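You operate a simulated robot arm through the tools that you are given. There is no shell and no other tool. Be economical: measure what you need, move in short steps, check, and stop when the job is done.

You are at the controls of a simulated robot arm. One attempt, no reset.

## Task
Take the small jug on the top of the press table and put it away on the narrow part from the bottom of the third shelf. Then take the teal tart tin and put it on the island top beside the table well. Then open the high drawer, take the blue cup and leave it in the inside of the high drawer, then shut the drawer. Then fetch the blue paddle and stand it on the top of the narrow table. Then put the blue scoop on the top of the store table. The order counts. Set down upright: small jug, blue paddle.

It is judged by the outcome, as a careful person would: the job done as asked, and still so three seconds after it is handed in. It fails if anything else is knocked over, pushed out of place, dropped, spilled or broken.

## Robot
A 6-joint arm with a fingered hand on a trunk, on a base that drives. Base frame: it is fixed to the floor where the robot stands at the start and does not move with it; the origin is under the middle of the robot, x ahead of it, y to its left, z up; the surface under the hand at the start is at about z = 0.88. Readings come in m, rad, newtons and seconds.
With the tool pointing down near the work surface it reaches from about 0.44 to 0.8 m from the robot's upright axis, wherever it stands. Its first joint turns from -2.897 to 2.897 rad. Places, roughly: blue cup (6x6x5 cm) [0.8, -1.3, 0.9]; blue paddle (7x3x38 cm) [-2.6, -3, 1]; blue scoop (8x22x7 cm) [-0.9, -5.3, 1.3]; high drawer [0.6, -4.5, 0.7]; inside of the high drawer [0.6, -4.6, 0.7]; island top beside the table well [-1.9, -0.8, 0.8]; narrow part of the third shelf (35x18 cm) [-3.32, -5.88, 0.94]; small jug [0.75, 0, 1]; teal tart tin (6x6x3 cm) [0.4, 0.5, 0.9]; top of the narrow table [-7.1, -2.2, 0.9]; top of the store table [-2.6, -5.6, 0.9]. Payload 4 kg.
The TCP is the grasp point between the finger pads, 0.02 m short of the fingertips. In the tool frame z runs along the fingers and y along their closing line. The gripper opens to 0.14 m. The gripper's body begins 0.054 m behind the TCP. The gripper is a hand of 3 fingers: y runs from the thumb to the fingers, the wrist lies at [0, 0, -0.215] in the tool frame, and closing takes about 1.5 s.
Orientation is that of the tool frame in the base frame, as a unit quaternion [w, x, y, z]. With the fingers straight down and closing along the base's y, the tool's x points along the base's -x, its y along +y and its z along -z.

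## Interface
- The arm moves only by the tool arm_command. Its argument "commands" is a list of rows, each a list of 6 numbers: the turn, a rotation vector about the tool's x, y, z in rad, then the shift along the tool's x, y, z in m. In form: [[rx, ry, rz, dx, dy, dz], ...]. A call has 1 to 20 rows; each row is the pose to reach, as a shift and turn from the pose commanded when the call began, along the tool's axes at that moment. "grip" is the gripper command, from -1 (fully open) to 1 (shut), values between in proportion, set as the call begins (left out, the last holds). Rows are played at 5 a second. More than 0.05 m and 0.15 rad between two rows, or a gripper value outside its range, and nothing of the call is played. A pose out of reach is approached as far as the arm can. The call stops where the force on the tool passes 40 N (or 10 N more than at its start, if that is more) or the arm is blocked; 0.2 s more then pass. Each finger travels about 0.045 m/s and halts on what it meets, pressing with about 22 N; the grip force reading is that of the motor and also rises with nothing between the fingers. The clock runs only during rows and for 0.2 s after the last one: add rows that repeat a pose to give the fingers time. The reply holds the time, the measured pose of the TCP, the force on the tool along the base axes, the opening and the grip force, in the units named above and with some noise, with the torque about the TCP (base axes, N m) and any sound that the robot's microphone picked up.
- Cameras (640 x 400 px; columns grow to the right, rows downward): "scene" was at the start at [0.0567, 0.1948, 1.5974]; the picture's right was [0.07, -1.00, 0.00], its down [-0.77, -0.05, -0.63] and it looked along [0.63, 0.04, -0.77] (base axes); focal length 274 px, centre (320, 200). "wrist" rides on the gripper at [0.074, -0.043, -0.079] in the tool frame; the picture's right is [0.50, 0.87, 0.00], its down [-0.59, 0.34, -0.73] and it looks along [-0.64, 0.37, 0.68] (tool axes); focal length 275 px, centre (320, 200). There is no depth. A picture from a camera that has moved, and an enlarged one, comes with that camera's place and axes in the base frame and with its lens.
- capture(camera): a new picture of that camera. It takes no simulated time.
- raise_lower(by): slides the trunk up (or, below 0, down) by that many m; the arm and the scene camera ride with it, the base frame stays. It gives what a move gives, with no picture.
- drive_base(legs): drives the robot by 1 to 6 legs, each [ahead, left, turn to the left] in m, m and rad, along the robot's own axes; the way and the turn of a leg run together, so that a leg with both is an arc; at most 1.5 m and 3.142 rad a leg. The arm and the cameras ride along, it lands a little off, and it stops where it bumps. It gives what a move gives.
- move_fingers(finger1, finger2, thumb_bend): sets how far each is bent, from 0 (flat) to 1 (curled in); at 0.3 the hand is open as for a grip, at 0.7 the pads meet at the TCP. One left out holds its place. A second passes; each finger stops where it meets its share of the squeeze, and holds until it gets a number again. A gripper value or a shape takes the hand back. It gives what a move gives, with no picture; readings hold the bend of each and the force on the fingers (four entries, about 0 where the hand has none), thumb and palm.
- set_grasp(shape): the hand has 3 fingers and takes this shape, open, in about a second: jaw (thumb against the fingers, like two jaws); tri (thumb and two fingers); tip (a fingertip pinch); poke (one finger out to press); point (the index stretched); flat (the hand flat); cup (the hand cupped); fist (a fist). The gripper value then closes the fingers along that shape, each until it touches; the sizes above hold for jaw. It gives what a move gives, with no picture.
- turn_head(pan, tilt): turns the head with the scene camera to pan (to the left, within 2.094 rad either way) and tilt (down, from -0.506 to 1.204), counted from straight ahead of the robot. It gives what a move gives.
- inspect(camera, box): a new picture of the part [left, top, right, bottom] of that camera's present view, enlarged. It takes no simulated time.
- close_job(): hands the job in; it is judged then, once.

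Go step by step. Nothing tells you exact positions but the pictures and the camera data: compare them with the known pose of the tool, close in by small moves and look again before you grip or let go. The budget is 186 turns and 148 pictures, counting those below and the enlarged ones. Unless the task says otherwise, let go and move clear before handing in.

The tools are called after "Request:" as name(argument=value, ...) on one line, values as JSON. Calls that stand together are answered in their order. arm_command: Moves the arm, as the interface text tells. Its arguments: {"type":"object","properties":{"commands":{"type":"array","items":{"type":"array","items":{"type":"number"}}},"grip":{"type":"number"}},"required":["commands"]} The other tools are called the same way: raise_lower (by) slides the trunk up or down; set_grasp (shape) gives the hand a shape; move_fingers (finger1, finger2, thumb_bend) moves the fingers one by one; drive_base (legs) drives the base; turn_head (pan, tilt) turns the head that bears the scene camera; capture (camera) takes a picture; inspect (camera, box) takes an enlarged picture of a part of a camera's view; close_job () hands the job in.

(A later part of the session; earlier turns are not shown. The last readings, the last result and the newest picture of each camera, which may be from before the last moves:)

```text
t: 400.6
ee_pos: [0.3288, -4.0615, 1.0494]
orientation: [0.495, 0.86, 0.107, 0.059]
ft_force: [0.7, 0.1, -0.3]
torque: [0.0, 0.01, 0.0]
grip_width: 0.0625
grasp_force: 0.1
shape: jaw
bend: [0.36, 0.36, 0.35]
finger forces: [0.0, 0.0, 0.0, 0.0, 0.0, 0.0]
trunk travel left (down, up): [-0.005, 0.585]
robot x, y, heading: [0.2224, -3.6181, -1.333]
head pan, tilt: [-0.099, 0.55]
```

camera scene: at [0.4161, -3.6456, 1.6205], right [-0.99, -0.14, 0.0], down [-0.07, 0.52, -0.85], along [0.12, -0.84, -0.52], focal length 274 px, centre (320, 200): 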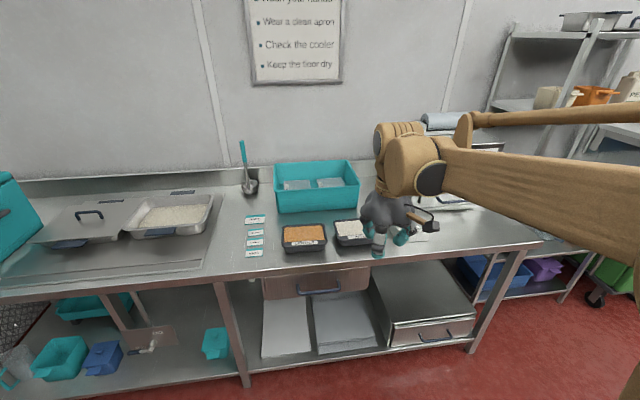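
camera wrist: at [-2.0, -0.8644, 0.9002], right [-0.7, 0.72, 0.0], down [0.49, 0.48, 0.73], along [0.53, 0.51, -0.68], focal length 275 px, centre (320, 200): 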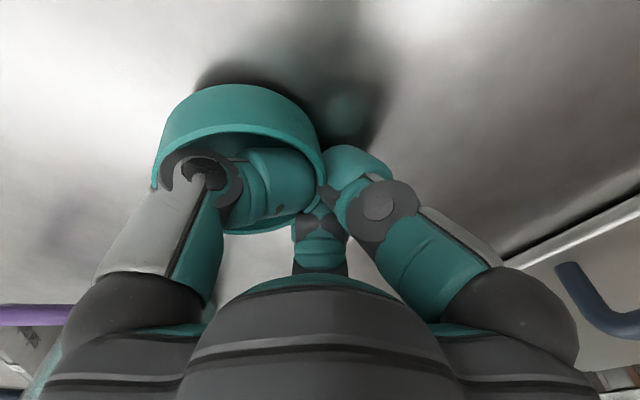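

Request:
arm_command(commands=[[0, 0, 0, 0.0171, -0.0095, 0.04], [0, 0, 0, 0.0343, -0.019, 0.08], [0, 0, 0, 0.0514, -0.0285, 0.12], [0, 0, 0, 0.0686, -0.038, 0.16], [0, 0, 0, 0.0857, -0.0475, 0.2], [0, 0, 0, 0.1028, -0.057, 0.24], [0, 0, 0, 0.12, -0.0665, 0.281]])

Request:
capture(camera="wrist")

```text
t: 402.1
ee_pos: [0.4959, -4.2408, 0.8487]
orientation: [0.495, 0.86, 0.108, 0.058]
ft_force: [1.1, -0.2, -0.7]
torque: [0.0, 0.0, 0.0]
grip_width: 0.0629
grasp_force: 0.0
shape: jaw
bend: [0.36, 0.36, 0.35]
finger forces: [0.0, 0.0, 0.1, 0.1, 0.0, 0.0]
trunk travel left (down, up): [-0.005, 0.585]
robot x, y, heading: [0.2232, -3.62, -1.336]
head pan, tilt: [-0.099, 0.55]
```

```text
16 pictures are left
camera wrist: at [0.5463, -4.1343, 0.8501], right [0.6, -0.3, 0.75], down [-0.68, 0.31, 0.67], along [-0.43, -0.9, -0.02], focal length 275 px, centre (320, 200)
```

wrist: 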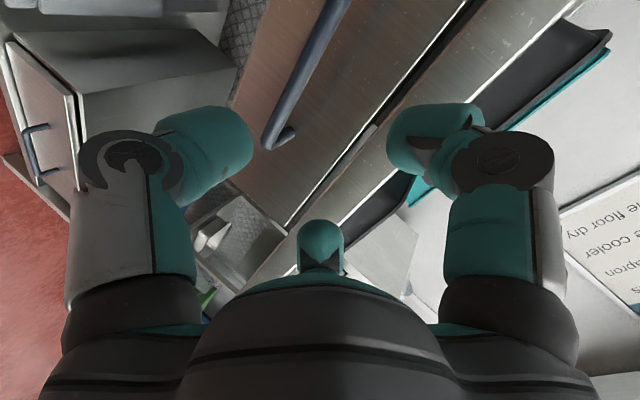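

The bar's right end and line give z≈0.783, y≈−4.32. I correct 1.5 cm down in tool y, advance and close.

Request:
arm_command(commands=[[0, 0, 0, 0.002, -0.015, 0.02], [0, 0, 0, 0.004, -0.015, 0.05], [0, 0, 0, 0.004, -0.015, 0.08], [0, 0, 0, 0.004, -0.015, 0.098]])

Request:
arm_command(commands=[[0, 0, 0, 0, 0, 0], [0, 0, 0, 0, 0, 0], [0, 0, 0, 0, 0, 0], [0, 0, 0, 0, 0, 0], [0, 0, 0, 0, 0, 0], [0, 0, 0, 0, 0, 0], [0, 0, 0, 0, 0, 0]], grip=1)

```text
t: 403.1
ee_pos: [0.5195, -4.3146, 0.7861]
orientation: [0.495, 0.86, 0.107, 0.059]
ft_force: [-0.3, 0.4, -0.2]
torque: [-0.03, 0.01, 0.03]
grip_width: 0.0627
grasp_force: 0.1
shape: jaw
bend: [0.36, 0.36, 0.35]
finger forces: [0.1, 0.0, 0.0, 0.0, 0.0, 0.0]
trunk travel left (down, up): [-0.005, 0.585]
robot x, y, heading: [0.2212, -3.6175, -1.337]
head pan, tilt: [-0.099, 0.55]
```

```text
t: 404.8
ee_pos: [0.5182, -4.314, 0.7858]
orientation: [0.495, 0.86, 0.108, 0.059]
ft_force: [-0.6, -0.6, 0.3]
torque: [-0.02, 0.01, 0.03]
grip_width: 0.0001
grasp_force: 22.1
shape: jaw
bend: [0.72, 0.72, 0.7]
finger forces: [0.1, 0.0, 0.0, 0.0, 0.1, 0.1]
trunk travel left (down, up): [-0.005, 0.585]
robot x, y, heading: [0.2247, -3.622, -1.337]
head pan, tilt: [-0.099, 0.55]
```

Request:
capture(camera="wrist")

```text
15 pictures are left
camera wrist: at [0.5683, -4.2077, 0.79], right [0.6, -0.3, 0.75], down [-0.68, 0.31, 0.67], along [-0.43, -0.9, -0.02], focal length 275 px, centre (320, 200)
```

wrist: 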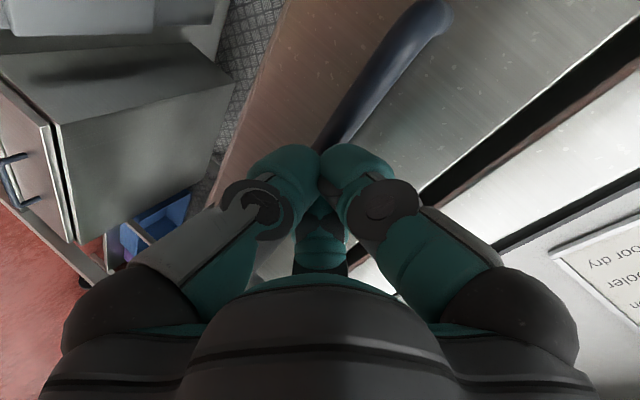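

The bar is ~3 cm farther along. I open, advance 2.6 cm and close.

Request:
arm_command(commands=[[0, 0, 0, 0, 0, 0], [0, 0, 0, 0, 0, 0], [0, 0, 0, 0, 0, 0], [0, 0, 0, 0, 0, 0.013], [0, 0, 0, 0, 0, 0.026]], grip=0.25)

Request:
arm_command(commands=[[0, 0, 0, 0, 0, 0], [0, 0, 0, 0, 0, 0], [0, 0, 0, 0, 0, 0], [0, 0, 0, 0, 0, 0], [0, 0, 0, 0, 0, 0], [0, 0, 0, 0, 0, 0]], grip=1)

```text
t: 405.9
ee_pos: [0.5216, -4.3349, 0.7754]
orientation: [0.495, 0.86, 0.108, 0.058]
ft_force: [0.3, -0.7, 0.7]
torque: [-0.01, 0.01, 0.01]
grip_width: 0.0521
grasp_force: 0.1
shape: jaw
bend: [0.39, 0.39, 0.39]
finger forces: [0.0, 0.4, 0.0, 0.1, 0.0, 0.0]
trunk travel left (down, up): [-0.005, 0.585]
robot x, y, heading: [0.2244, -3.62, -1.335]
head pan, tilt: [-0.099, 0.55]
```

```text
t: 407.4
ee_pos: [0.5215, -4.3341, 0.7776]
orientation: [0.495, 0.86, 0.108, 0.06]
ft_force: [-1.1, 2.5, 13.9]
torque: [-0.09, 0.01, 0.03]
grip_width: 0.0205
grasp_force: 22.1
shape: jaw
bend: [0.45, 0.44, 0.69]
finger forces: [18.0, 19.1, 0.0, 0.0, 30.5, 0.0]
trunk travel left (down, up): [-0.005, 0.585]
robot x, y, heading: [0.2237, -3.6199, -1.333]
head pan, tilt: [-0.099, 0.55]
```

The bar is firmly gripped. I pull the drawer open by driving back 0.28 m.

Request:
drive_base(legs=[[-0.28, 0, 0]])

Request:
capture(camera="scene")

```text
t: 409.4
ee_pos: [0.4479, -4.0641, 0.778]
orientation: [0.497, 0.859, 0.104, 0.055]
ft_force: [-3.5, -2.0, 19.8]
torque: [-0.23, -0.03, 0.33]
grip_width: 0.0183
grasp_force: 21.5
shape: jaw
bend: [0.47, 0.46, 0.69]
finger forces: [26.4, 31.0, 0.0, 0.1, 35.1, 0.1]
trunk travel left (down, up): [-0.005, 0.585]
robot x, y, heading: [0.1618, -3.3478, -1.346]
head pan, tilt: [-0.099, 0.55]
stopped in leg 1: the force on the tool passed its limit at 41 N (the readings are from after the stop); the commanded pose is now the measured one
```

```text
14 pictures are left
camera scene: at [0.3491, -3.3725, 1.4308], right [-0.99, -0.13, 0.0], down [-0.07, 0.52, -0.85], along [0.11, -0.85, -0.52], focal length 274 px, centre (320, 200)
```

scene: 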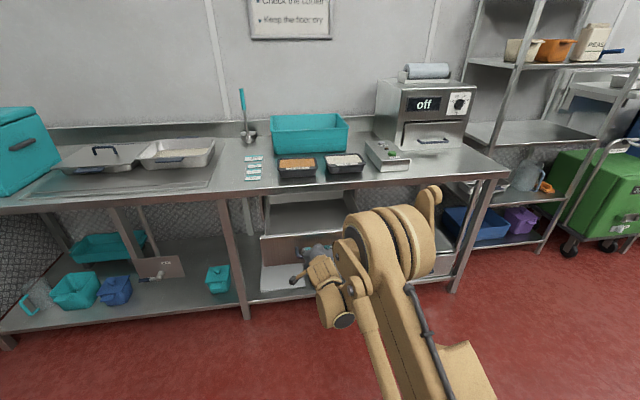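

The drawer is open about 27 cm. I release the bar, back the hand off, and return to tool-down.

Request:
arm_command(commands=[[0, 0, 0, 0, 0, 0], [0, 0, 0, 0, 0, 0], [0, 0, 0, 0, 0, 0], [0, 0, 0, 0, 0, 0], [0, 0, 0, 0, 0, -0.02], [0, 0, 0, 0, 0, -0.05], [0, 0, 0, 0, 0, -0.09], [0, 0, 0, 0, 0, -0.13]], grip=0.05)

Request:
raise_lower(by=0.19)

Request:
arm_command(commands=[[0, 0, -0.145, 0, 0, 0], [0, 0, -0.29, 0, 0, 0], [0, 0, -0.435, 0, 0, 0], [0, 0, -0.58, 0, 0, 0], [0, 0, -0.725, 0, 0, 0], [0, 0, -0.87, 0, 0, 0], [0, 0, -1.015, 0, 0, 0], [0, 0, -1.16, 0, 0, 0], [0, 0, -1.305, 0, 0, 0], [0, 0, -1.45, 0, 0, 0], [0, 0, -1.571, 0, 0, 0]])

Request:
arm_command(commands=[[0, 0.14, 0, -0.02, 0, -0.02], [0, 0.28, 0, -0.04, 0, -0.04], [0, 0.42, 0, -0.06, 0, -0.06], [0, 0.56, 0, -0.08, 0, -0.06], [0, 0.7, 0, -0.1, 0, -0.06], [0, 0.84, 0, -0.12, 0, -0.06], [0, 0.98, 0, -0.14, 0, -0.06], [0, 1.047, 0, -0.15, 0, -0.06]])

Request:
drive_base(legs=[[-1.47, 0, 0], [0, 0, 1.616]])

```text
t: 411.2
ee_pos: [0.4253, -3.9532, 0.8436]
orientation: [0.497, 0.86, 0.103, 0.055]
ft_force: [-0.4, -0.5, -0.2]
torque: [0.01, -0.02, 0.0]
grip_width: 0.0663
grasp_force: 0.0
shape: jaw
bend: [0.35, 0.35, 0.34]
finger forces: [0.0, 0.0, 0.1, 0.1, 0.1, 0.0]
trunk travel left (down, up): [-0.005, 0.585]
robot x, y, heading: [0.1552, -3.3488, -1.345]
head pan, tilt: [-0.099, 0.55]
```

```text
t: 413.2
ee_pos: [0.4247, -3.9551, 1.0341]
orientation: [0.496, 0.86, 0.104, 0.055]
ft_force: [-0.2, 0.7, -0.5]
torque: [0.0, 0.01, -0.01]
grip_width: 0.0659
grasp_force: 0.0
shape: jaw
bend: [0.35, 0.35, 0.34]
finger forces: [0.1, 0.0, 0.0, 0.1, 0.0, 0.0]
trunk travel left (down, up): [-0.195, 0.395]
robot x, y, heading: [0.1536, -3.3475, -1.344]
head pan, tilt: [-0.099, 0.55]
```

```text
t: 415.6
ee_pos: [0.4255, -3.9544, 1.0336]
orientation: [0.39, 0.533, 0.683, -0.312]
ft_force: [-0.1, 0.4, -0.2]
torque: [-0.05, -0.02, 0.0]
grip_width: 0.0665
grasp_force: 0.1
shape: jaw
bend: [0.35, 0.35, 0.34]
finger forces: [0.0, 0.1, 0.1, 0.0, 0.1, 0.1]
trunk travel left (down, up): [-0.195, 0.395]
robot x, y, heading: [0.1572, -3.3469, -1.345]
head pan, tilt: [-0.099, 0.55]
```

```text
t: 417.4
ee_pos: [0.4315, -3.9776, 1.194]
orientation: [-0.005, 0.62, 0.785, -0.002]
ft_force: [-0.4, 1.4, -0.3]
torque: [-0.02, 0.01, 0.0]
grip_width: 0.0663
grasp_force: 0.1
shape: jaw
bend: [0.35, 0.35, 0.34]
finger forces: [0.1, 0.1, 0.0, 0.0, 0.0, 0.0]
trunk travel left (down, up): [-0.195, 0.395]
robot x, y, heading: [0.1584, -3.3503, -1.343]
head pan, tilt: [-0.099, 0.55]
```

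```text
t: 428.5
ee_pos: [0.4516, -1.6424, 1.1942]
orientation: [0.001, -0.146, 0.989, -0.005]
ft_force: [0.7, 0.2, 0.6]
torque: [-0.01, -0.03, -0.01]
grip_width: 0.0663
grasp_force: 0.2
shape: jaw
bend: [0.35, 0.35, 0.34]
finger forces: [0.1, 0.1, 0.0, 0.0, 0.0, 0.0]
trunk travel left (down, up): [-0.195, 0.395]
robot x, y, heading: [-0.1606, -1.9527, 0.289]
head pan, tilt: [-0.099, 0.55]
```

Request:
arm_command(commands=[[0, 0, 0, 0.03, 0.03, -0.02], [0, 0, 0, 0.06, 0.06, -0.05], [0, 0, 0, 0.1, 0.06, -0.08], [0, 0, 0, 0.12, 0.06, -0.1]])

Request:
drive_base(legs=[[0.495, 0.367, 0]])

Request:
turn_head(pan=0.0, tilt=0.8)

Request:
capture(camera="scene")

```text
refused: row 2 steps farther than a row can; nothing moved
```

```text
t: 432.0
ee_pos: [0.8272, -1.146, 1.1953]
orientation: [-0.001, -0.146, 0.989, -0.004]
ft_force: [0.1, -0.7, -0.1]
torque: [0.0, -0.01, 0.01]
grip_width: 0.0662
grasp_force: 0.0
shape: jaw
bend: [0.35, 0.35, 0.34]
finger forces: [0.1, 0.0, 0.0, 0.1, 0.0, 0.1]
trunk travel left (down, up): [-0.195, 0.395]
robot x, y, heading: [0.212, -1.4531, 0.283]
head pan, tilt: [-0.099, 0.55]
```

```text
t: 432.8
ee_pos: [0.827, -1.1471, 1.1943]
orientation: [-0.001, -0.145, 0.989, -0.005]
ft_force: [0.1, -0.7, 0.4]
torque: [-0.04, -0.04, 0.03]
grip_width: 0.0665
grasp_force: 0.1
shape: jaw
bend: [0.35, 0.35, 0.34]
finger forces: [0.0, 0.1, 0.0, 0.0, 0.0, 0.0]
trunk travel left (down, up): [-0.195, 0.395]
robot x, y, heading: [0.2138, -1.4539, 0.286]
head pan, tilt: [0.0, 0.799]
```

```text
13 pictures are left
camera scene: at [0.2188, -1.2565, 1.5992], right [0.28, -0.96, 0.0], down [-0.69, -0.2, -0.7], along [0.67, 0.2, -0.72], focal length 274 px, centre (320, 200)
```

scene: 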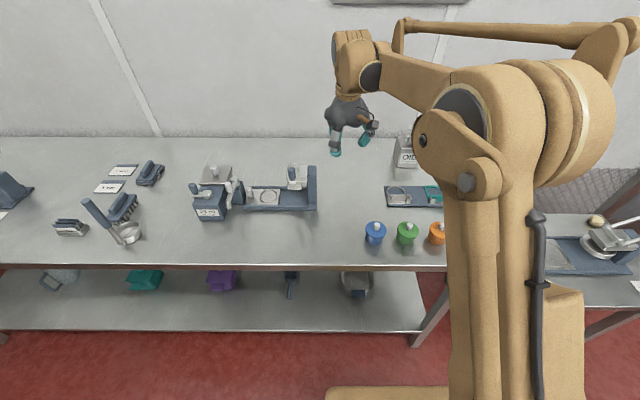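

Request:
inspect(camera="scene", box=[340, 200, 460, 260])

```text
5.33 times, centred on (400, 230) of scene
camera zoom: at [0.2188, -1.2565, 1.5992], right [0.28, -0.96, 0.0], down [-0.69, -0.2, -0.7], along [0.67, 0.2, -0.72], focal length 1460 px, centre (-107, 40)
```

zoom: 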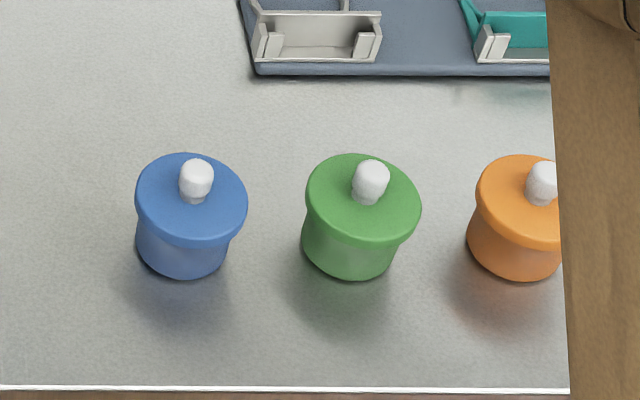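

The blue cup is a lidded pot with a knob at (0.784, −1.273). I'll grip its body under the lid rim with all three digits from above.

Request:
arm_command(commands=[[0, 0, 0, 0.026, -0.036, 0], [0, 0, 0, 0.052, -0.072, 0], [0, 0, 0, 0.077, -0.108, 0], [0, 0, 0, 0.077, -0.108, 0.045], [0, 0, 0, 0.077, -0.108, 0.09], [0, 0, 0, 0.077, -0.108, 0.135], [0, 0, 0, 0.077, -0.108, 0.17], [0, 0, 0, 0.077, -0.108, 0.2]], grip=-0.3)

Request:
capture(camera="wrist")

```text
t: 434.6
ee_pos: [0.7843, -1.2719, 0.9959]
orientation: [-0.001, -0.146, 0.989, -0.004]
ft_force: [0.1, 0.3, -0.3]
torque: [0.02, 0.02, -0.01]
grip_width: 0.0908
grasp_force: 0.0
shape: jaw
bend: [0.29, 0.29, 0.27]
finger forces: [0.0, 0.1, 0.0, 0.0, 0.0, 0.0]
trunk travel left (down, up): [-0.195, 0.395]
robot x, y, heading: [0.2128, -1.4573, 0.282]
head pan, tilt: [0.0, 0.799]
```

```text
11 pictures are left
camera wrist: at [0.7257, -1.3332, 1.0754], right [-0.73, 0.69, -0.01], down [0.47, 0.5, 0.73], along [0.5, 0.53, -0.68], focal length 275 px, centre (320, 200)
```

wrist: 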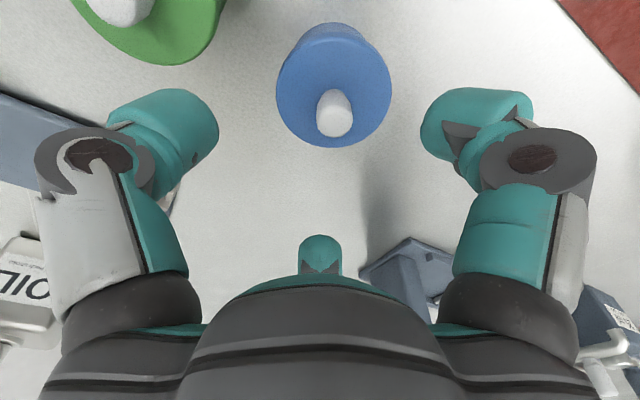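

Request:
arm_command(commands=[[0, 0, 0, 0.0134, 0.001, 0], [0, 0, 0, 0.0134, 0.001, 0.03], [0, 0, 0, 0.0134, 0.001, 0.06], [0, 0, 0, 0.0134, 0.001, 0.077], [0, 0, 0, 0.0134, 0.001, 0.088]])

Request:
arm_command(commands=[[0, 0, 0, 0, 0, 0], [0, 0, 0, 0, 0, 0], [0, 0, 0, 0, 0, 0], [0, 0, 0, 0, 0, 0], [0, 0, 0, 0, 0, 0], [0, 0, 0, 0, 0, 0]], grip=1)

Request:
arm_command(commands=[[0, 0, 0, 0, 0, -0.01], [0, 0, 0, 0, 0, -0.03], [0, 0, 0, 0, 0, -0.06]])

Request:
capture(camera="wrist")

```text
t: 435.8
ee_pos: [0.7701, -1.2757, 0.9071]
orientation: [0.0, -0.146, 0.989, -0.005]
ft_force: [0.3, 0.3, 0.0]
torque: [-0.07, 0.0, -0.01]
grip_width: 0.0905
grasp_force: 0.0
shape: jaw
bend: [0.29, 0.29, 0.27]
finger forces: [0.0, 0.0, 0.1, 0.0, 0.5, 0.0]
trunk travel left (down, up): [-0.195, 0.395]
robot x, y, heading: [0.2084, -1.4557, 0.283]
head pan, tilt: [0.0, 0.799]
```

```text
t: 437.2
ee_pos: [0.7706, -1.2767, 0.9082]
orientation: [0.0, -0.145, 0.989, -0.004]
ft_force: [0.0, 0.7, -0.3]
torque: [0.0, 0.02, 0.03]
grip_width: 0.0491
grasp_force: 21.3
shape: jaw
bend: [0.41, 0.41, 0.4]
finger forces: [19.1, 19.2, 0.0, 0.0, 20.0, 0.0]
trunk travel left (down, up): [-0.195, 0.395]
robot x, y, heading: [0.2142, -1.4572, 0.287]
head pan, tilt: [0.0, 0.799]
```

```text
t: 438.0
ee_pos: [0.7699, -1.2745, 0.967]
orientation: [0.0, -0.145, 0.989, -0.005]
ft_force: [-0.3, 0.2, -0.7]
torque: [-0.01, 0.0, 0.0]
grip_width: 0.0491
grasp_force: 22.0
shape: jaw
bend: [0.41, 0.41, 0.4]
finger forces: [19.1, 19.2, 0.0, 0.1, 20.0, 0.0]
trunk travel left (down, up): [-0.195, 0.395]
robot x, y, heading: [0.2155, -1.455, 0.283]
head pan, tilt: [0.0, 0.799]
```

```text
10 pictures are left
camera wrist: at [0.7115, -1.3366, 1.0476], right [-0.73, 0.69, -0.01], down [0.47, 0.5, 0.73], along [0.5, 0.53, -0.68], focal length 275 px, centre (320, 200)
```

wrist: 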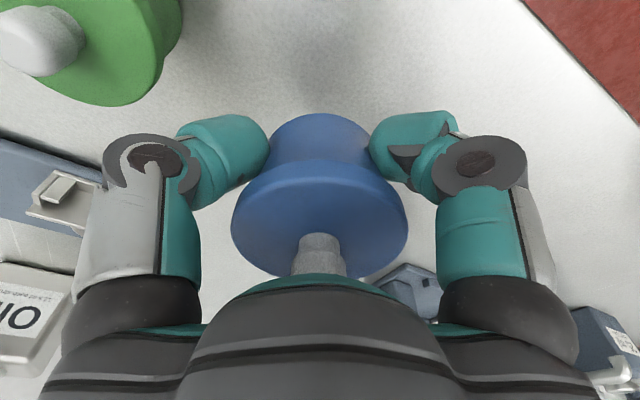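

A perfect grip under the lid rim. I raise it, retract and drive back to the open drawer.

Request:
arm_command(commands=[[0, 0, 0, 0, 0, -0.045], [0, 0, 0, 0, 0, -0.09], [0, 0, 0, 0, 0, -0.135], [0, 0, 0, 0, 0, -0.18], [0, 0, 0, 0, 0, -0.225], [0, 0, 0, 0.02, 0, -0.265], [0, 0, 0, 0.04, 0, -0.3]])

Request:
drive_base(legs=[[-0.495, -0.367, 0], [0, 0, -1.6], [1.4, 0, 0]])

```text
t: 439.6
ee_pos: [0.7299, -1.2843, 1.2693]
orientation: [0.0, -0.145, 0.989, -0.005]
ft_force: [0.3, -0.6, 0.5]
torque: [-0.01, -0.01, -0.03]
grip_width: 0.0492
grasp_force: 21.6
shape: jaw
bend: [0.41, 0.41, 0.4]
finger forces: [19.0, 19.3, 0.0, 0.0, 20.2, 0.1]
trunk travel left (down, up): [-0.195, 0.395]
robot x, y, heading: [0.216, -1.4556, 0.284]
head pan, tilt: [0.0, 0.799]
```

```text
t: 453.6
ee_pos: [0.3611, -3.8428, 1.2693]
orientation: [-0.004, 0.605, 0.797, -0.003]
ft_force: [0.6, 0.1, 0.3]
torque: [0.05, 0.02, 0.03]
grip_width: 0.0491
grasp_force: 22.4
shape: jaw
bend: [0.42, 0.41, 0.4]
finger forces: [18.4, 19.8, 0.0, 0.0, 19.9, 0.1]
trunk travel left (down, up): [-0.195, 0.395]
robot x, y, heading: [0.1949, -3.3236, -1.308]
head pan, tilt: [0.0, 0.799]
```

Request:
capture(camera="scene")

```text
9 pictures are left
camera scene: at [0.4002, -3.3297, 1.5991], right [-0.97, -0.26, 0.0], down [-0.19, 0.69, -0.7], along [0.18, -0.67, -0.72], focal length 274 px, centre (320, 200)
```

scene: 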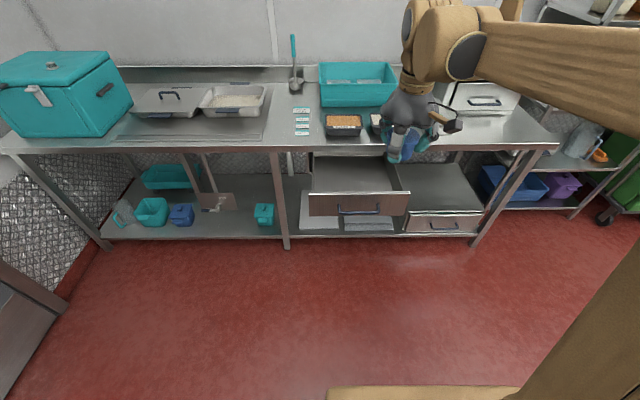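

The drawer interior is clear; I centre the cup over (0.487, −4.23) with the base and lower via trunk.

Request:
drive_base(legs=[[0.4, 0.02, 0]])

Request:
raise_lower(by=-0.15)

Request:
inspect(camera="scene", box=[280, 180, 480, 340])

```text
t: 456.1
ee_pos: [0.494, -4.2202, 1.2687]
orientation: [-0.004, 0.601, 0.799, -0.003]
ft_force: [-0.1, -0.4, -0.8]
torque: [0.03, -0.02, -0.02]
grip_width: 0.049
grasp_force: 22.3
shape: jaw
bend: [0.42, 0.41, 0.4]
finger forces: [18.5, 19.9, 0.0, 0.1, 19.8, 0.0]
trunk travel left (down, up): [-0.195, 0.395]
robot x, y, heading: [0.3239, -3.7004, -1.296]
head pan, tilt: [0.0, 0.799]
```

```text
t: 457.9
ee_pos: [0.4925, -4.2216, 1.1183]
orientation: [-0.003, 0.601, 0.799, -0.003]
ft_force: [-0.2, 0.0, -0.1]
torque: [-0.02, 0.01, 0.01]
grip_width: 0.0492
grasp_force: 22.4
shape: jaw
bend: [0.42, 0.41, 0.4]
finger forces: [18.5, 20.0, 0.0, 0.0, 19.9, 0.0]
trunk travel left (down, up): [-0.045, 0.545]
robot x, y, heading: [0.3275, -3.6995, -1.296]
head pan, tilt: [0.0, 0.799]
```

```text
2.50 times, centred on (380, 260) of scene
camera zoom: at [0.5263, -3.7079, 1.4493], right [-0.96, -0.27, 0.0], down [-0.2, 0.69, -0.7], along [0.19, -0.67, -0.72], focal length 684 px, centre (170, 50)
```

zoom: 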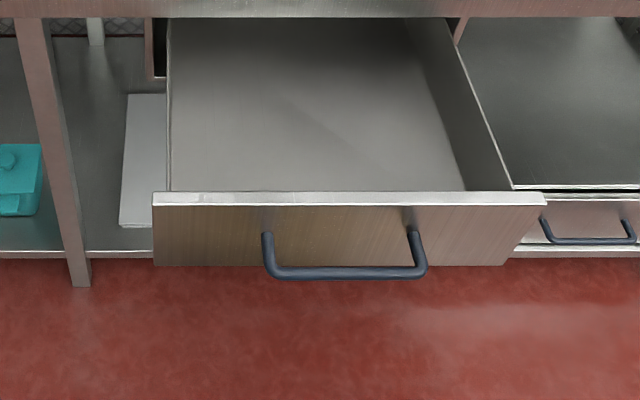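

The drawer is wide and empty; my hand is centred over it. I lower the cup in.

Request:
arm_command(commands=[[0, 0, 0, 0, 0, 0.045], [0, 0, 0, 0, 0, 0.09], [0, 0, 0, 0, 0, 0.135], [0, 0, 0, 0, 0, 0.18], [0, 0, 0, 0, 0, 0.225], [0, 0, 0, 0, 0, 0.27], [0, 0, 0, 0, 0, 0.3], [0, 0, 0, 0, 0, 0.32]])

Request:
arm_command(commands=[[0, 0, 0, 0, 0, 0.005], [0, 0, 0, 0, 0, 0.01], [0, 0, 0, 0, 0, 0.015], [0, 0, 0, 0, 0, 0.02], [0, 0, 0, 0, 0, 0.025], [0, 0, 0, 0, 0, 0.03], [0, 0, 0, 0, 0, 0.035], [0, 0, 0, 0, 0, 0.04]])

```text
t: 459.7
ee_pos: [0.4923, -4.2214, 0.7989]
orientation: [-0.004, 0.601, 0.799, -0.003]
ft_force: [-0.4, 0.0, -0.4]
torque: [0.0, -0.02, 0.03]
grip_width: 0.049
grasp_force: 21.4
shape: jaw
bend: [0.42, 0.41, 0.4]
finger forces: [18.4, 20.0, 0.1, 0.0, 19.9, 0.0]
trunk travel left (down, up): [-0.045, 0.545]
robot x, y, heading: [0.3278, -3.6992, -1.297]
head pan, tilt: [0.0, 0.799]
```

```text
t: 461.5
ee_pos: [0.4906, -4.2212, 0.7578]
orientation: [-0.004, 0.601, 0.799, -0.002]
ft_force: [0.0, 0.4, -0.6]
torque: [0.02, 0.0, -0.04]
grip_width: 0.0488
grasp_force: 21.7
shape: jaw
bend: [0.42, 0.41, 0.4]
finger forces: [18.4, 20.0, 0.0, 0.0, 19.8, 0.1]
trunk travel left (down, up): [-0.045, 0.545]
robot x, y, heading: [0.3284, -3.7029, -1.294]
head pan, tilt: [0.0, 0.799]
```

Request:
arm_command(commands=[[0, 0, 0, 0, 0, 0.004], [0, 0, 0, 0, 0, 0.008], [0, 0, 0, 0, 0, 0.012], [0, 0, 0, 0, 0, 0.016], [0, 0, 0, 0, 0, 0.02], [0, 0, 0, 0, 0, 0.024], [0, 0, 0, 0, 0, 0.028]])

```text
t: 463.1
ee_pos: [0.4893, -4.22, 0.7338]
orientation: [-0.003, 0.6, 0.8, -0.003]
ft_force: [0.6, -0.7, 37.0]
torque: [0.29, 0.41, 0.11]
grip_width: 0.0517
grasp_force: 21.9
shape: jaw
bend: [0.41, 0.4, 0.39]
finger forces: [24.8, 25.9, 0.0, 0.0, 28.9, 0.0]
trunk travel left (down, up): [-0.045, 0.545]
robot x, y, heading: [0.3267, -3.6944, -1.292]
head pan, tilt: [0.0, 0.799]
stopped in row 7: the force on the tool passed its limit at 42 N (the readings are from after the stop); the commanded pose is now the measured one
```

The cup touches the drawer floor. I relieve, open, and lift out.

Request:
arm_command(commands=[[0, 0, 0, 0, 0, -0.002], [0, 0, 0, 0, 0, -0.003], [0, 0, 0, 0, 0, -0.003]])

Request:
arm_command(commands=[[0, 0, 0, 0, 0, 0], [0, 0, 0, 0, 0, 0], [0, 0, 0, 0, 0, 0], [0, 0, 0, 0, 0, 0], [0, 0, 0, 0, 0, -0.03], [0, 0, 0, 0, 0, -0.075], [0, 0, 0, 0, 0, -0.12], [0, 0, 0, 0, 0, -0.165], [0, 0, 0, 0, 0, -0.21], [0, 0, 0, 0, 0, -0.255], [0, 0, 0, 0, 0, -0.3], [0, 0, 0, 0, 0, -0.345]], grip=-0.35)

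Request:
drive_base(legs=[[-0.35, 0, 0]])

Request:
capture(camera="scene")

```text
t: 463.9
ee_pos: [0.4889, -4.2206, 0.7358]
orientation: [-0.004, 0.601, 0.799, -0.003]
ft_force: [-4.3, -0.4, 16.8]
torque: [-0.13, 0.23, 0.0]
grip_width: 0.0514
grasp_force: 22.0
shape: jaw
bend: [0.41, 0.4, 0.39]
finger forces: [21.7, 23.5, 0.0, 0.0, 26.2, 0.0]
trunk travel left (down, up): [-0.045, 0.545]
robot x, y, heading: [0.328, -3.7002, -1.295]
head pan, tilt: [0.0, 0.799]
```

```text
t: 466.6
ee_pos: [0.4927, -4.2188, 1.0795]
orientation: [-0.003, 0.6, 0.8, -0.003]
ft_force: [1.2, 0.0, 0.3]
torque: [-0.02, -0.02, 0.03]
grip_width: 0.094
grasp_force: 0.1
shape: jaw
bend: [0.28, 0.28, 0.26]
finger forces: [0.0, 0.0, 0.0, 0.1, 0.1, 0.1]
trunk travel left (down, up): [-0.045, 0.545]
robot x, y, heading: [0.3243, -3.7008, -1.296]
head pan, tilt: [0.0, 0.799]
```

```text
t: 468.8
ee_pos: [0.3984, -3.8888, 1.0782]
orientation: [-0.003, 0.601, 0.799, -0.003]
ft_force: [-0.6, -0.6, -0.1]
torque: [-0.02, -0.02, 0.0]
grip_width: 0.0936
grasp_force: 0.0
shape: jaw
bend: [0.28, 0.28, 0.26]
finger forces: [0.0, 0.1, 0.0, 0.0, 0.0, 0.0]
trunk travel left (down, up): [-0.045, 0.545]
robot x, y, heading: [0.2298, -3.3685, -1.299]
head pan, tilt: [0.0, 0.799]
```

```text
7 pictures are left
camera scene: at [0.4328, -3.3769, 1.4492], right [-0.96, -0.27, 0.0], down [-0.19, 0.69, -0.7], along [0.19, -0.67, -0.72], focal length 274 px, centre (320, 200)
```

scene: 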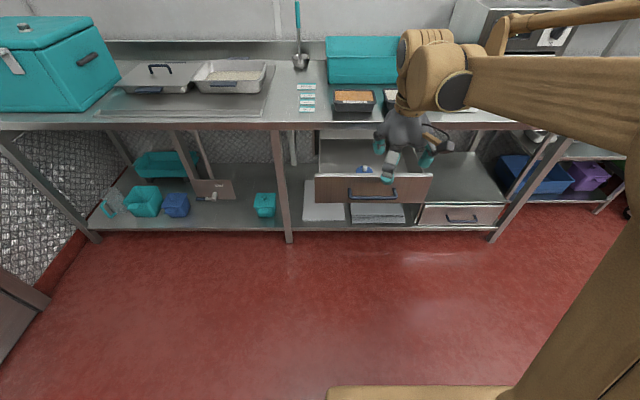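

The cup stands in the drawer. I close the fist, pitch the hand forward, lower it in front of the drawer face, and push with the base.

Request:
arm_command(commands=[[0, -0.14, 0, 0, 0, 0], [0, -0.28, 0, 0, 0, 0], [0, -0.42, 0, 0, 0, 0], [0, -0.56, 0, 0, 0, 0], [0, -0.7, 0, 0, 0, 0], [0, -0.84, 0, 0, 0, 0], [0, -0.98, 0, 0, 0, 0], [0, -1.047, 0, 0, 0, 0]], grip=1)

Request:
raise_lower(by=-0.04)

Request:
arm_command(commands=[[0, 0, 0, 0.035, 0, 0.02], [0, 0, 0, 0.07, 0, 0.04], [0, 0, 0, 0.105, 0, 0.061], [0, 0, 0, 0.14, 0, 0.081], [0, 0, 0, 0.184, 0, 0.1065]])

```text
t: 470.6
ee_pos: [0.3978, -3.8894, 1.0785]
orientation: [0.397, 0.519, 0.693, -0.304]
ft_force: [-0.1, -0.5, 0.8]
torque: [-0.01, 0.0, 0.01]
grip_width: 0.0
grasp_force: 22.3
shape: jaw
bend: [0.72, 0.72, 0.7]
finger forces: [0.0, 0.1, 0.1, 0.0, 0.1, 0.1]
trunk travel left (down, up): [-0.045, 0.545]
robot x, y, heading: [0.2317, -3.3729, -1.291]
head pan, tilt: [0.0, 0.799]
```

```text
t: 471.4
ee_pos: [0.3991, -3.8894, 1.0388]
orientation: [0.397, 0.519, 0.693, -0.304]
ft_force: [0.6, 0.4, 0.0]
torque: [0.01, 0.01, -0.01]
grip_width: 0.0002
grasp_force: 22.2
shape: jaw
bend: [0.72, 0.72, 0.7]
finger forces: [0.0, 0.0, 0.0, 0.1, 0.0, 0.0]
trunk travel left (down, up): [-0.005, 0.585]
robot x, y, heading: [0.2333, -3.3688, -1.297]
head pan, tilt: [0.0, 0.799]
```

```text
refused: row 5 steps farther than a row can; nothing moved
```

Request:
arm_command(commands=[[0, 0, 0, 0.035, 0, 0.02], [0, 0, 0, 0.07, 0, 0.04], [0, 0, 0, 0.105, 0, 0.061], [0, 0, 0, 0.14, 0, 0.081], [0, 0, 0, 0.165, 0, 0.095], [0, 0, 0, 0.186, 0, 0.1075]])

Request:
drive_base(legs=[[0.3, 0, 0]])

Request:
drive_base(legs=[[0.18, 0, 0]])

```text
t: 472.8
ee_pos: [0.4094, -3.9227, 0.8832]
orientation: [0.395, 0.519, 0.695, -0.302]
ft_force: [0.8, -1.0, -0.4]
torque: [0.03, -0.03, 0.0]
grip_width: 0.0002
grasp_force: 21.8
shape: jaw
bend: [0.72, 0.72, 0.7]
finger forces: [0.1, 0.1, 0.1, 0.0, 0.1, 0.1]
out of reach, approached as far as the arm can: row 4, 5, 6
trunk travel left (down, up): [-0.005, 0.585]
robot x, y, heading: [0.2332, -3.3694, -1.295]
head pan, tilt: [0.0, 0.799]
```

```text
t: 474.9
ee_pos: [0.4933, -4.2182, 0.8831]
orientation: [0.396, 0.519, 0.695, -0.303]
ft_force: [0.0, -0.5, 0.1]
torque: [0.0, 0.0, -0.01]
grip_width: 0.0
grasp_force: 22.3
shape: jaw
bend: [0.72, 0.72, 0.7]
finger forces: [0.0, 0.1, 0.0, 0.0, 0.0, 0.1]
trunk travel left (down, up): [-0.005, 0.585]
robot x, y, heading: [0.3159, -3.667, -1.296]
head pan, tilt: [0.0, 0.799]
```

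```text
t: 476.3
ee_pos: [0.5331, -4.3566, 0.8828]
orientation: [0.396, 0.519, 0.695, -0.301]
ft_force: [-3.0, 9.2, 7.7]
torque: [-0.16, -0.06, 0.05]
grip_width: 0.0
grasp_force: 21.9
shape: jaw
bend: [0.72, 0.72, 0.7]
finger forces: [0.0, 0.1, 0.0, 0.1, 0.0, 0.1]
trunk travel left (down, up): [-0.005, 0.585]
robot x, y, heading: [0.3564, -3.8116, -1.292]
head pan, tilt: [0.0, 0.799]
stopped in leg 1: the force on the tool passed its limit at 86 N (the readings are from after the stop); the commanded pose is now the measured one
```

The hand was too high and met the table edge instead. I back off, extend the arm so it can reach lower, and try again.

Request:
drive_base(legs=[[-0.5, 0, 0]])

Request:
arm_command(commands=[[0, 0, 0, -0.003, 0, 0.045], [0, 0, 0, -0.006, 0, 0.09], [0, 0, 0, -0.009, 0, 0.135], [0, 0, 0, -0.011, 0, 0.179]])

Request:
capture(camera="scene")

```text
t: 479.2
ee_pos: [0.3971, -3.8754, 0.8825]
orientation: [0.396, 0.518, 0.696, -0.301]
ft_force: [0.3, -0.1, -0.2]
torque: [-0.01, 0.0, 0.02]
grip_width: 0.0
grasp_force: 22.0
shape: jaw
bend: [0.72, 0.72, 0.7]
finger forces: [0.0, 0.1, 0.0, 0.0, 0.0, 0.0]
trunk travel left (down, up): [-0.005, 0.585]
robot x, y, heading: [0.217, -3.3305, -1.286]
head pan, tilt: [0.0, 0.799]
```

```text
t: 480.2
ee_pos: [0.4428, -4.0264, 0.802]
orientation: [0.394, 0.519, 0.697, -0.299]
ft_force: [0.4, -0.2, 0.1]
torque: [-0.03, 0.0, 0.0]
grip_width: 0.0
grasp_force: 21.9
shape: jaw
bend: [0.72, 0.72, 0.7]
finger forces: [0.0, 0.0, 0.0, 0.0, 0.0, 0.0]
trunk travel left (down, up): [-0.005, 0.585]
robot x, y, heading: [0.2139, -3.3275, -1.292]
head pan, tilt: [0.0, 0.799]
```

```text
6 pictures are left
camera scene: at [0.4198, -3.3362, 1.4091], right [-0.96, -0.28, 0.0], down [-0.2, 0.69, -0.7], along [0.19, -0.67, -0.72], focal length 274 px, centre (320, 200)
```

scene: 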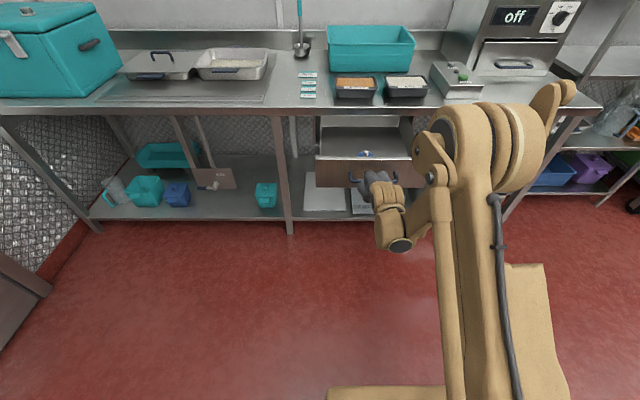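

The hand is right in front of the drawer face. I push forward.

Request:
drive_base(legs=[[0.33, 0, 0]])

```text
t: 482.4
ee_pos: [0.5319, -4.349, 0.802]
orientation: [0.395, 0.519, 0.696, -0.3]
ft_force: [0.3, 0.5, 0.3]
torque: [-0.03, 0.0, 0.0]
grip_width: 0.0
grasp_force: 21.7
shape: jaw
bend: [0.72, 0.72, 0.7]
finger forces: [0.0, 0.0, 0.0, 0.1, 0.0, 0.1]
trunk travel left (down, up): [-0.005, 0.585]
robot x, y, heading: [0.3142, -3.6507, -1.296]
head pan, tilt: [0.0, 0.799]
```

Request:
drive_base(legs=[[0.025, 0, 0]])

Request:
drive_base(legs=[[-0.5, 0, 0]])

Request:
inspect(camera="scene", box=[240, 80, 480, 240])

```text
t: 483.3
ee_pos: [0.5363, -4.366, 0.8032]
orientation: [0.393, 0.521, 0.696, -0.3]
ft_force: [-3.5, 9.3, 2.1]
torque: [-0.01, 0.02, -0.01]
grip_width: 0.0
grasp_force: 21.6
shape: jaw
bend: [0.72, 0.73, 0.7]
finger forces: [0.0, 0.0, 0.0, 0.1, 0.0, 0.1]
trunk travel left (down, up): [-0.005, 0.585]
robot x, y, heading: [0.3194, -3.6695, -1.288]
head pan, tilt: [0.0, 0.799]
stopped in leg 1: the force on the tool passed its limit at 66 N (the readings are from after the stop); the commanded pose is now the measured one
```

```text
t: 486.3
ee_pos: [0.4047, -3.8851, 0.8008]
orientation: [0.394, 0.518, 0.698, -0.298]
ft_force: [-0.2, -0.1, -0.5]
torque: [0.02, -0.01, 0.01]
grip_width: 0.0001
grasp_force: 21.8
shape: jaw
bend: [0.72, 0.73, 0.7]
finger forces: [0.0, 0.0, 0.0, 0.0, 0.0, 0.0]
trunk travel left (down, up): [-0.005, 0.585]
robot x, y, heading: [0.1788, -3.1888, -1.283]
head pan, tilt: [0.0, 0.799]
```

```text
2.50 times, centred on (360, 160) of scene
camera zoom: at [0.3791, -3.1975, 1.4092], right [-0.96, -0.28, 0.0], down [-0.2, 0.69, -0.7], along [0.2, -0.67, -0.72], focal length 684 px, centre (220, 300)
```

zoom: 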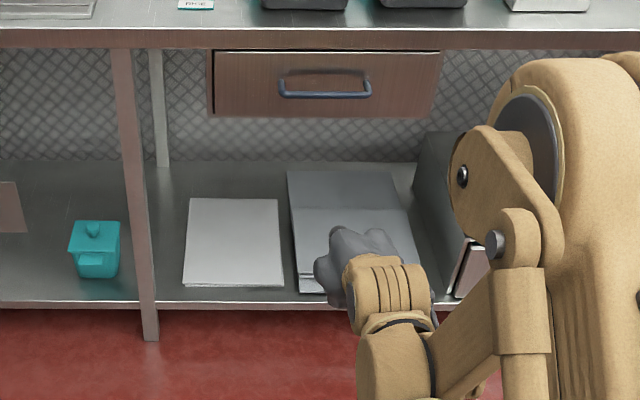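

The drawer is shut with the cup inside. Only 5 pictures remain, so I work sparingly: I fold the arm and drive west to look at the blue paddle.

Request:
raise_lower(by=0.19)

Request:
arm_command(commands=[[0, 0.14, 0, -0.01, 0, -0.04], [0, 0.28, 0, -0.02, 0, -0.08], [0, 0.42, 0, -0.03, 0, -0.12], [0, 0.56, 0, -0.04, 0, -0.16], [0, 0.7, 0, -0.05, 0, -0.2], [0, 0.84, 0, -0.06, 0, -0.23], [0, 0.98, 0, -0.08, 0, -0.25], [0, 1.047, 0, -0.1, 0, -0.26]])

Request:
drive_base(legs=[[0.35, 0, 0], [0, -1.45, 0], [0, -1.25, 0], [0, 0, 3.14]])

Request:
turn_head(pan=0.0, tilt=0.35)

Request:
capture(camera="scene")

```text
t: 488.4
ee_pos: [0.4054, -3.8845, 0.9908]
orientation: [0.394, 0.517, 0.699, -0.297]
ft_force: [0.4, -0.2, 0.7]
torque: [0.03, 0.01, -0.01]
grip_width: 0.0
grasp_force: 22.1
shape: jaw
bend: [0.72, 0.73, 0.7]
finger forces: [0.1, 0.1, 0.0, 0.0, 0.1, 0.1]
trunk travel left (down, up): [-0.195, 0.395]
robot x, y, heading: [0.1761, -3.191, -1.284]
head pan, tilt: [0.0, 0.799]
```

```text
t: 490.2
ee_pos: [0.3571, -3.718, 1.2074]
orientation: [-0.009, 0.596, 0.803, 0.003]
ft_force: [-0.3, -0.6, -1.0]
torque: [0.03, 0.04, 0.02]
grip_width: 0.0
grasp_force: 21.8
shape: jaw
bend: [0.72, 0.73, 0.7]
finger forces: [0.0, 0.0, 0.1, 0.0, 0.0, 0.0]
trunk travel left (down, up): [-0.195, 0.395]
robot x, y, heading: [0.1766, -3.1945, -1.287]
head pan, tilt: [0.0, 0.799]
```

```text
t: 512.5
ee_pos: [-2.4971, -3.7284, 1.2082]
orientation: [0.001, 0.788, -0.615, 0.007]
ft_force: [0.7, 0.5, 0.8]
torque: [0.01, 0.04, 0.02]
grip_width: 0.0001
grasp_force: 22.6
shape: jaw
bend: [0.72, 0.73, 0.7]
finger forces: [0.0, 0.1, 0.0, 0.0, 0.0, 0.1]
trunk travel left (down, up): [-0.195, 0.395]
robot x, y, heading: [-2.3428, -4.2628, 1.808]
head pan, tilt: [0.0, 0.799]
```

```text
t: 513.4
ee_pos: [-2.4978, -3.7295, 1.2077]
orientation: [0.001, 0.788, -0.615, 0.008]
ft_force: [-0.3, -0.2, -0.6]
torque: [0.0, 0.01, 0.01]
grip_width: 0.0002
grasp_force: 22.1
shape: jaw
bend: [0.72, 0.73, 0.7]
finger forces: [0.0, 0.0, 0.0, 0.1, 0.1, 0.0]
trunk travel left (down, up): [-0.195, 0.395]
robot x, y, heading: [-2.3447, -4.2634, 1.807]
head pan, tilt: [0.0, 0.351]
```

```text
4 pictures are left
camera scene: at [-2.5469, -4.2386, 1.6387], right [0.97, 0.24, 0.0], down [0.08, -0.33, -0.94], along [-0.22, 0.91, -0.34], focal length 274 px, centre (320, 200)
```

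scene: 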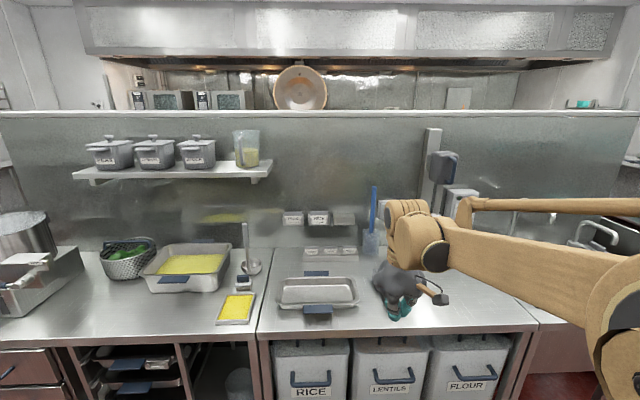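

The paddle stands at the back of the counter, handle up, at about (−2.59, −2.92), z 0.87–1.24. I drive up to the counter and level the hand toward the handle.

Request:
drive_base(legs=[[0.56, 0, 0]])

Request:
arm_command(commands=[[0, -0.14, 0, 0, 0, 0], [0, -0.28, 0, 0, 0, 0], [0, -0.42, 0, 0, 0, 0], [0, -0.56, 0, 0, 0, 0], [0, -0.7, 0, 0, 0, 0], [0, -0.84, 0, 0, 0, 0], [0, -0.98, 0, 0, 0, 0], [0, -1.12, 0, 0, 0, 0], [0, -1.25, 0, 0, 0, 0], [0, -1.309, 0, 0, 0, 0]], grip=-0.2)

Request:
arm_command(commands=[[0, 0, 0, 0.009, -0.025, 0.035], [0, 0, 0, 0.018, -0.05, 0.07], [0, 0, 0, 0.027, -0.075, 0.105], [0, 0, 0, 0.035, -0.1, 0.139]])

Request:
capture(camera="wrist")

```text
t: 516.5
ee_pos: [-2.6178, -3.2171, 1.2091]
orientation: [0.002, 0.787, -0.617, 0.008]
ft_force: [0.1, 0.0, 0.6]
torque: [0.02, 0.02, 0.02]
grip_width: 0.0
grasp_force: 22.4
shape: jaw
bend: [0.72, 0.73, 0.7]
finger forces: [0.1, 0.0, 0.0, 0.0, 0.0, 0.1]
trunk travel left (down, up): [-0.195, 0.395]
robot x, y, heading: [-2.4678, -3.7545, 1.806]
head pan, tilt: [0.0, 0.351]
stopped in leg 1: the robot was blocked; the commanded pose is now the measured one
```

```text
t: 518.7
ee_pos: [-2.6176, -3.2153, 1.2085]
orientation: [-0.376, 0.629, -0.49, -0.473]
ft_force: [-0.4, -0.1, 0.0]
torque: [-0.01, -0.01, 0.0]
grip_width: 0.084
grasp_force: 0.1
shape: jaw
bend: [0.3, 0.3, 0.29]
finger forces: [0.1, 0.1, 0.0, 0.0, 0.0, 0.1]
trunk travel left (down, up): [-0.195, 0.395]
robot x, y, heading: [-2.4669, -3.7527, 1.806]
head pan, tilt: [0.0, 0.351]
```

```text
t: 519.7
ee_pos: [-2.5454, -3.0674, 1.1377]
orientation: [-0.375, 0.629, -0.491, -0.472]
ft_force: [-0.2, 0.0, -0.1]
torque: [-0.01, 0.03, 0.0]
grip_width: 0.084
grasp_force: 0.0
shape: jaw
bend: [0.3, 0.3, 0.29]
finger forces: [0.0, 0.1, 0.0, 0.1, 0.1, 0.0]
trunk travel left (down, up): [-0.195, 0.395]
robot x, y, heading: [-2.4703, -3.7496, 1.805]
head pan, tilt: [0.0, 0.351]
```

```text
3 pictures are left
camera wrist: at [-2.4816, -3.1505, 1.0884], right [-0.81, -0.34, -0.49], down [-0.2, -0.61, 0.76], along [-0.56, 0.71, 0.42], focal length 275 px, centre (320, 200)
```

wrist: 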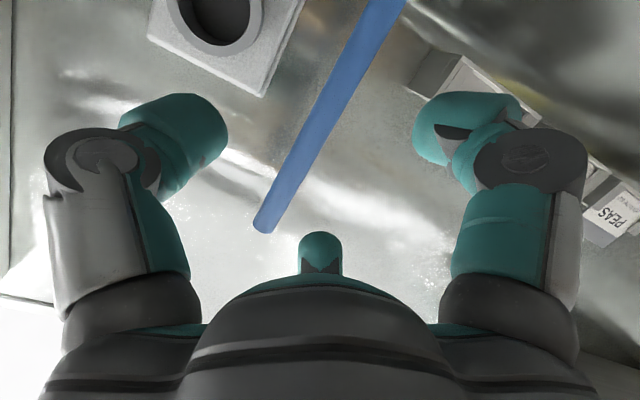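

The handle stands at (−2.583, −2.971), between the digits. I advance 10 cm with a 1.4 cm side correction and close.

Request:
arm_command(commands=[[0, 0, 0, -0.005, 0.007, 0.025], [0, 0, 0, -0.012, 0.0137, 0.05], [0, 0, 0, -0.019, 0.0137, 0.075], [0, 0, 0, -0.025, 0.0137, 0.099]])

Request:
arm_command(commands=[[0, 0, 0, 0, 0, 0], [0, 0, 0, 0, 0, 0], [0, 0, 0, 0, 0, 0], [0, 0, 0, 0, 0, 0], [0, 0, 0, 0, 0, 0], [0, 0, 0, 0, 0, 0], [0, 0, 0, 0, 0, 0]], grip=1)

```text
t: 520.7
ee_pos: [-2.5865, -2.9732, 1.1325]
orientation: [-0.374, 0.629, -0.491, -0.472]
ft_force: [-0.3, 0.9, -0.5]
torque: [-0.01, 0.0, -0.01]
grip_width: 0.0838
grasp_force: 0.0
shape: jaw
bend: [0.3, 0.3, 0.29]
finger forces: [0.1, 0.0, 0.0, 0.0, 0.0, 0.0]
trunk travel left (down, up): [-0.195, 0.395]
robot x, y, heading: [-2.4657, -3.7548, 1.804]
head pan, tilt: [0.0, 0.351]
```

```text
t: 522.3
ee_pos: [-2.5878, -2.973, 1.1332]
orientation: [-0.374, 0.629, -0.49, -0.473]
ft_force: [-2.0, -1.7, 1.7]
torque: [-0.08, 0.18, -0.02]
grip_width: 0.027
grasp_force: 21.9
shape: jaw
bend: [0.98, 0.98, 0.47]
finger forces: [19.8, 13.3, 0.0, 0.0, 29.4, 0.0]
trunk travel left (down, up): [-0.195, 0.395]
robot x, y, heading: [-2.4688, -3.7507, 1.811]
head pan, tilt: [0.0, 0.351]
```

The handle is gripped (2.7 cm). I lift it straight up with the trunk.

Request:
raise_lower(by=0.03)

Request:
raise_lower(by=0.25)

Request:
drive_base(legs=[[-0.45, 0, 0]])

```text
t: 523.1
ee_pos: [-2.5869, -2.9711, 1.1633]
orientation: [-0.376, 0.628, -0.491, -0.472]
ft_force: [-1.1, -1.0, -1.3]
torque: [-0.08, 0.2, -0.01]
grip_width: 0.0264
grasp_force: 22.0
shape: jaw
bend: [0.98, 0.99, 0.47]
finger forces: [17.1, 13.6, 0.0, 0.0, 29.1, 0.0]
trunk travel left (down, up): [-0.225, 0.365]
robot x, y, heading: [-2.4657, -3.7514, 1.804]
head pan, tilt: [0.0, 0.351]
```

```text
t: 525.6
ee_pos: [-2.5862, -2.9734, 1.4138]
orientation: [-0.375, 0.629, -0.491, -0.472]
ft_force: [0.1, -0.4, -2.5]
torque: [0.02, 0.02, 0.0]
grip_width: 0.0257
grasp_force: 22.8
shape: jaw
bend: [0.98, 0.99, 0.47]
finger forces: [14.1, 16.4, 0.0, 0.0, 29.7, 0.0]
trunk travel left (down, up): [-0.475, 0.115]
robot x, y, heading: [-2.4671, -3.7564, 1.802]
head pan, tilt: [0.0, 0.351]
```

```text
t: 528.3
ee_pos: [-2.4753, -3.4014, 1.412]
orientation: [-0.379, 0.625, -0.496, -0.469]
ft_force: [1.0, -0.4, -1.8]
torque: [-0.01, 0.02, 0.01]
grip_width: 0.0257
grasp_force: 22.5
shape: jaw
bend: [0.98, 0.99, 0.47]
finger forces: [14.1, 16.3, 0.1, 0.1, 29.8, 0.1]
trunk travel left (down, up): [-0.475, 0.115]
robot x, y, heading: [-2.3729, -4.1791, 1.79]
head pan, tilt: [0.0, 0.351]
```

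The paddle is in hand (≈2 N). I retract it, turn west and drive toward the narrow table at the far wall.

Request:
arm_command(commands=[[0, 0, 0, 0.01, 0, -0.04], [0, 0, 0, 0.02, 0, -0.08], [0, 0, 0, 0.03, 0, -0.12], [0, 0, 0, 0.04, 0, -0.16]])

Request:
drive_base(legs=[[0, 0, 1.62], [1.5, 0, 0], [0.6, 0, 0]])

```text
t: 529.3
ee_pos: [-2.4382, -3.5641, 1.418]
orientation: [-0.379, 0.625, -0.496, -0.47]
ft_force: [0.2, -0.1, -2.2]
torque: [-0.01, 0.03, 0.0]
grip_width: 0.0259
grasp_force: 22.0
shape: jaw
bend: [0.98, 1.0, 0.47]
finger forces: [14.4, 16.5, 0.0, 0.1, 29.9, 0.0]
trunk travel left (down, up): [-0.475, 0.115]
robot x, y, heading: [-2.3655, -4.1799, 1.787]
head pan, tilt: [0.0, 0.351]
```

```text
t: 543.7
ee_pos: [-5.055, -4.764, 1.4179]
orientation: [0.071, 0.792, 0.1, -0.597]
ft_force: [0.1, -0.3, -2.6]
torque: [0.0, -0.02, 0.0]
grip_width: 0.0258
grasp_force: 22.7
shape: jaw
bend: [0.98, 1.0, 0.47]
finger forces: [14.0, 16.2, 0.1, 0.1, 29.9, 0.1]
trunk travel left (down, up): [-0.475, 0.115]
robot x, y, heading: [-4.4364, -4.6797, -2.902]
head pan, tilt: [0.0, 0.351]
```

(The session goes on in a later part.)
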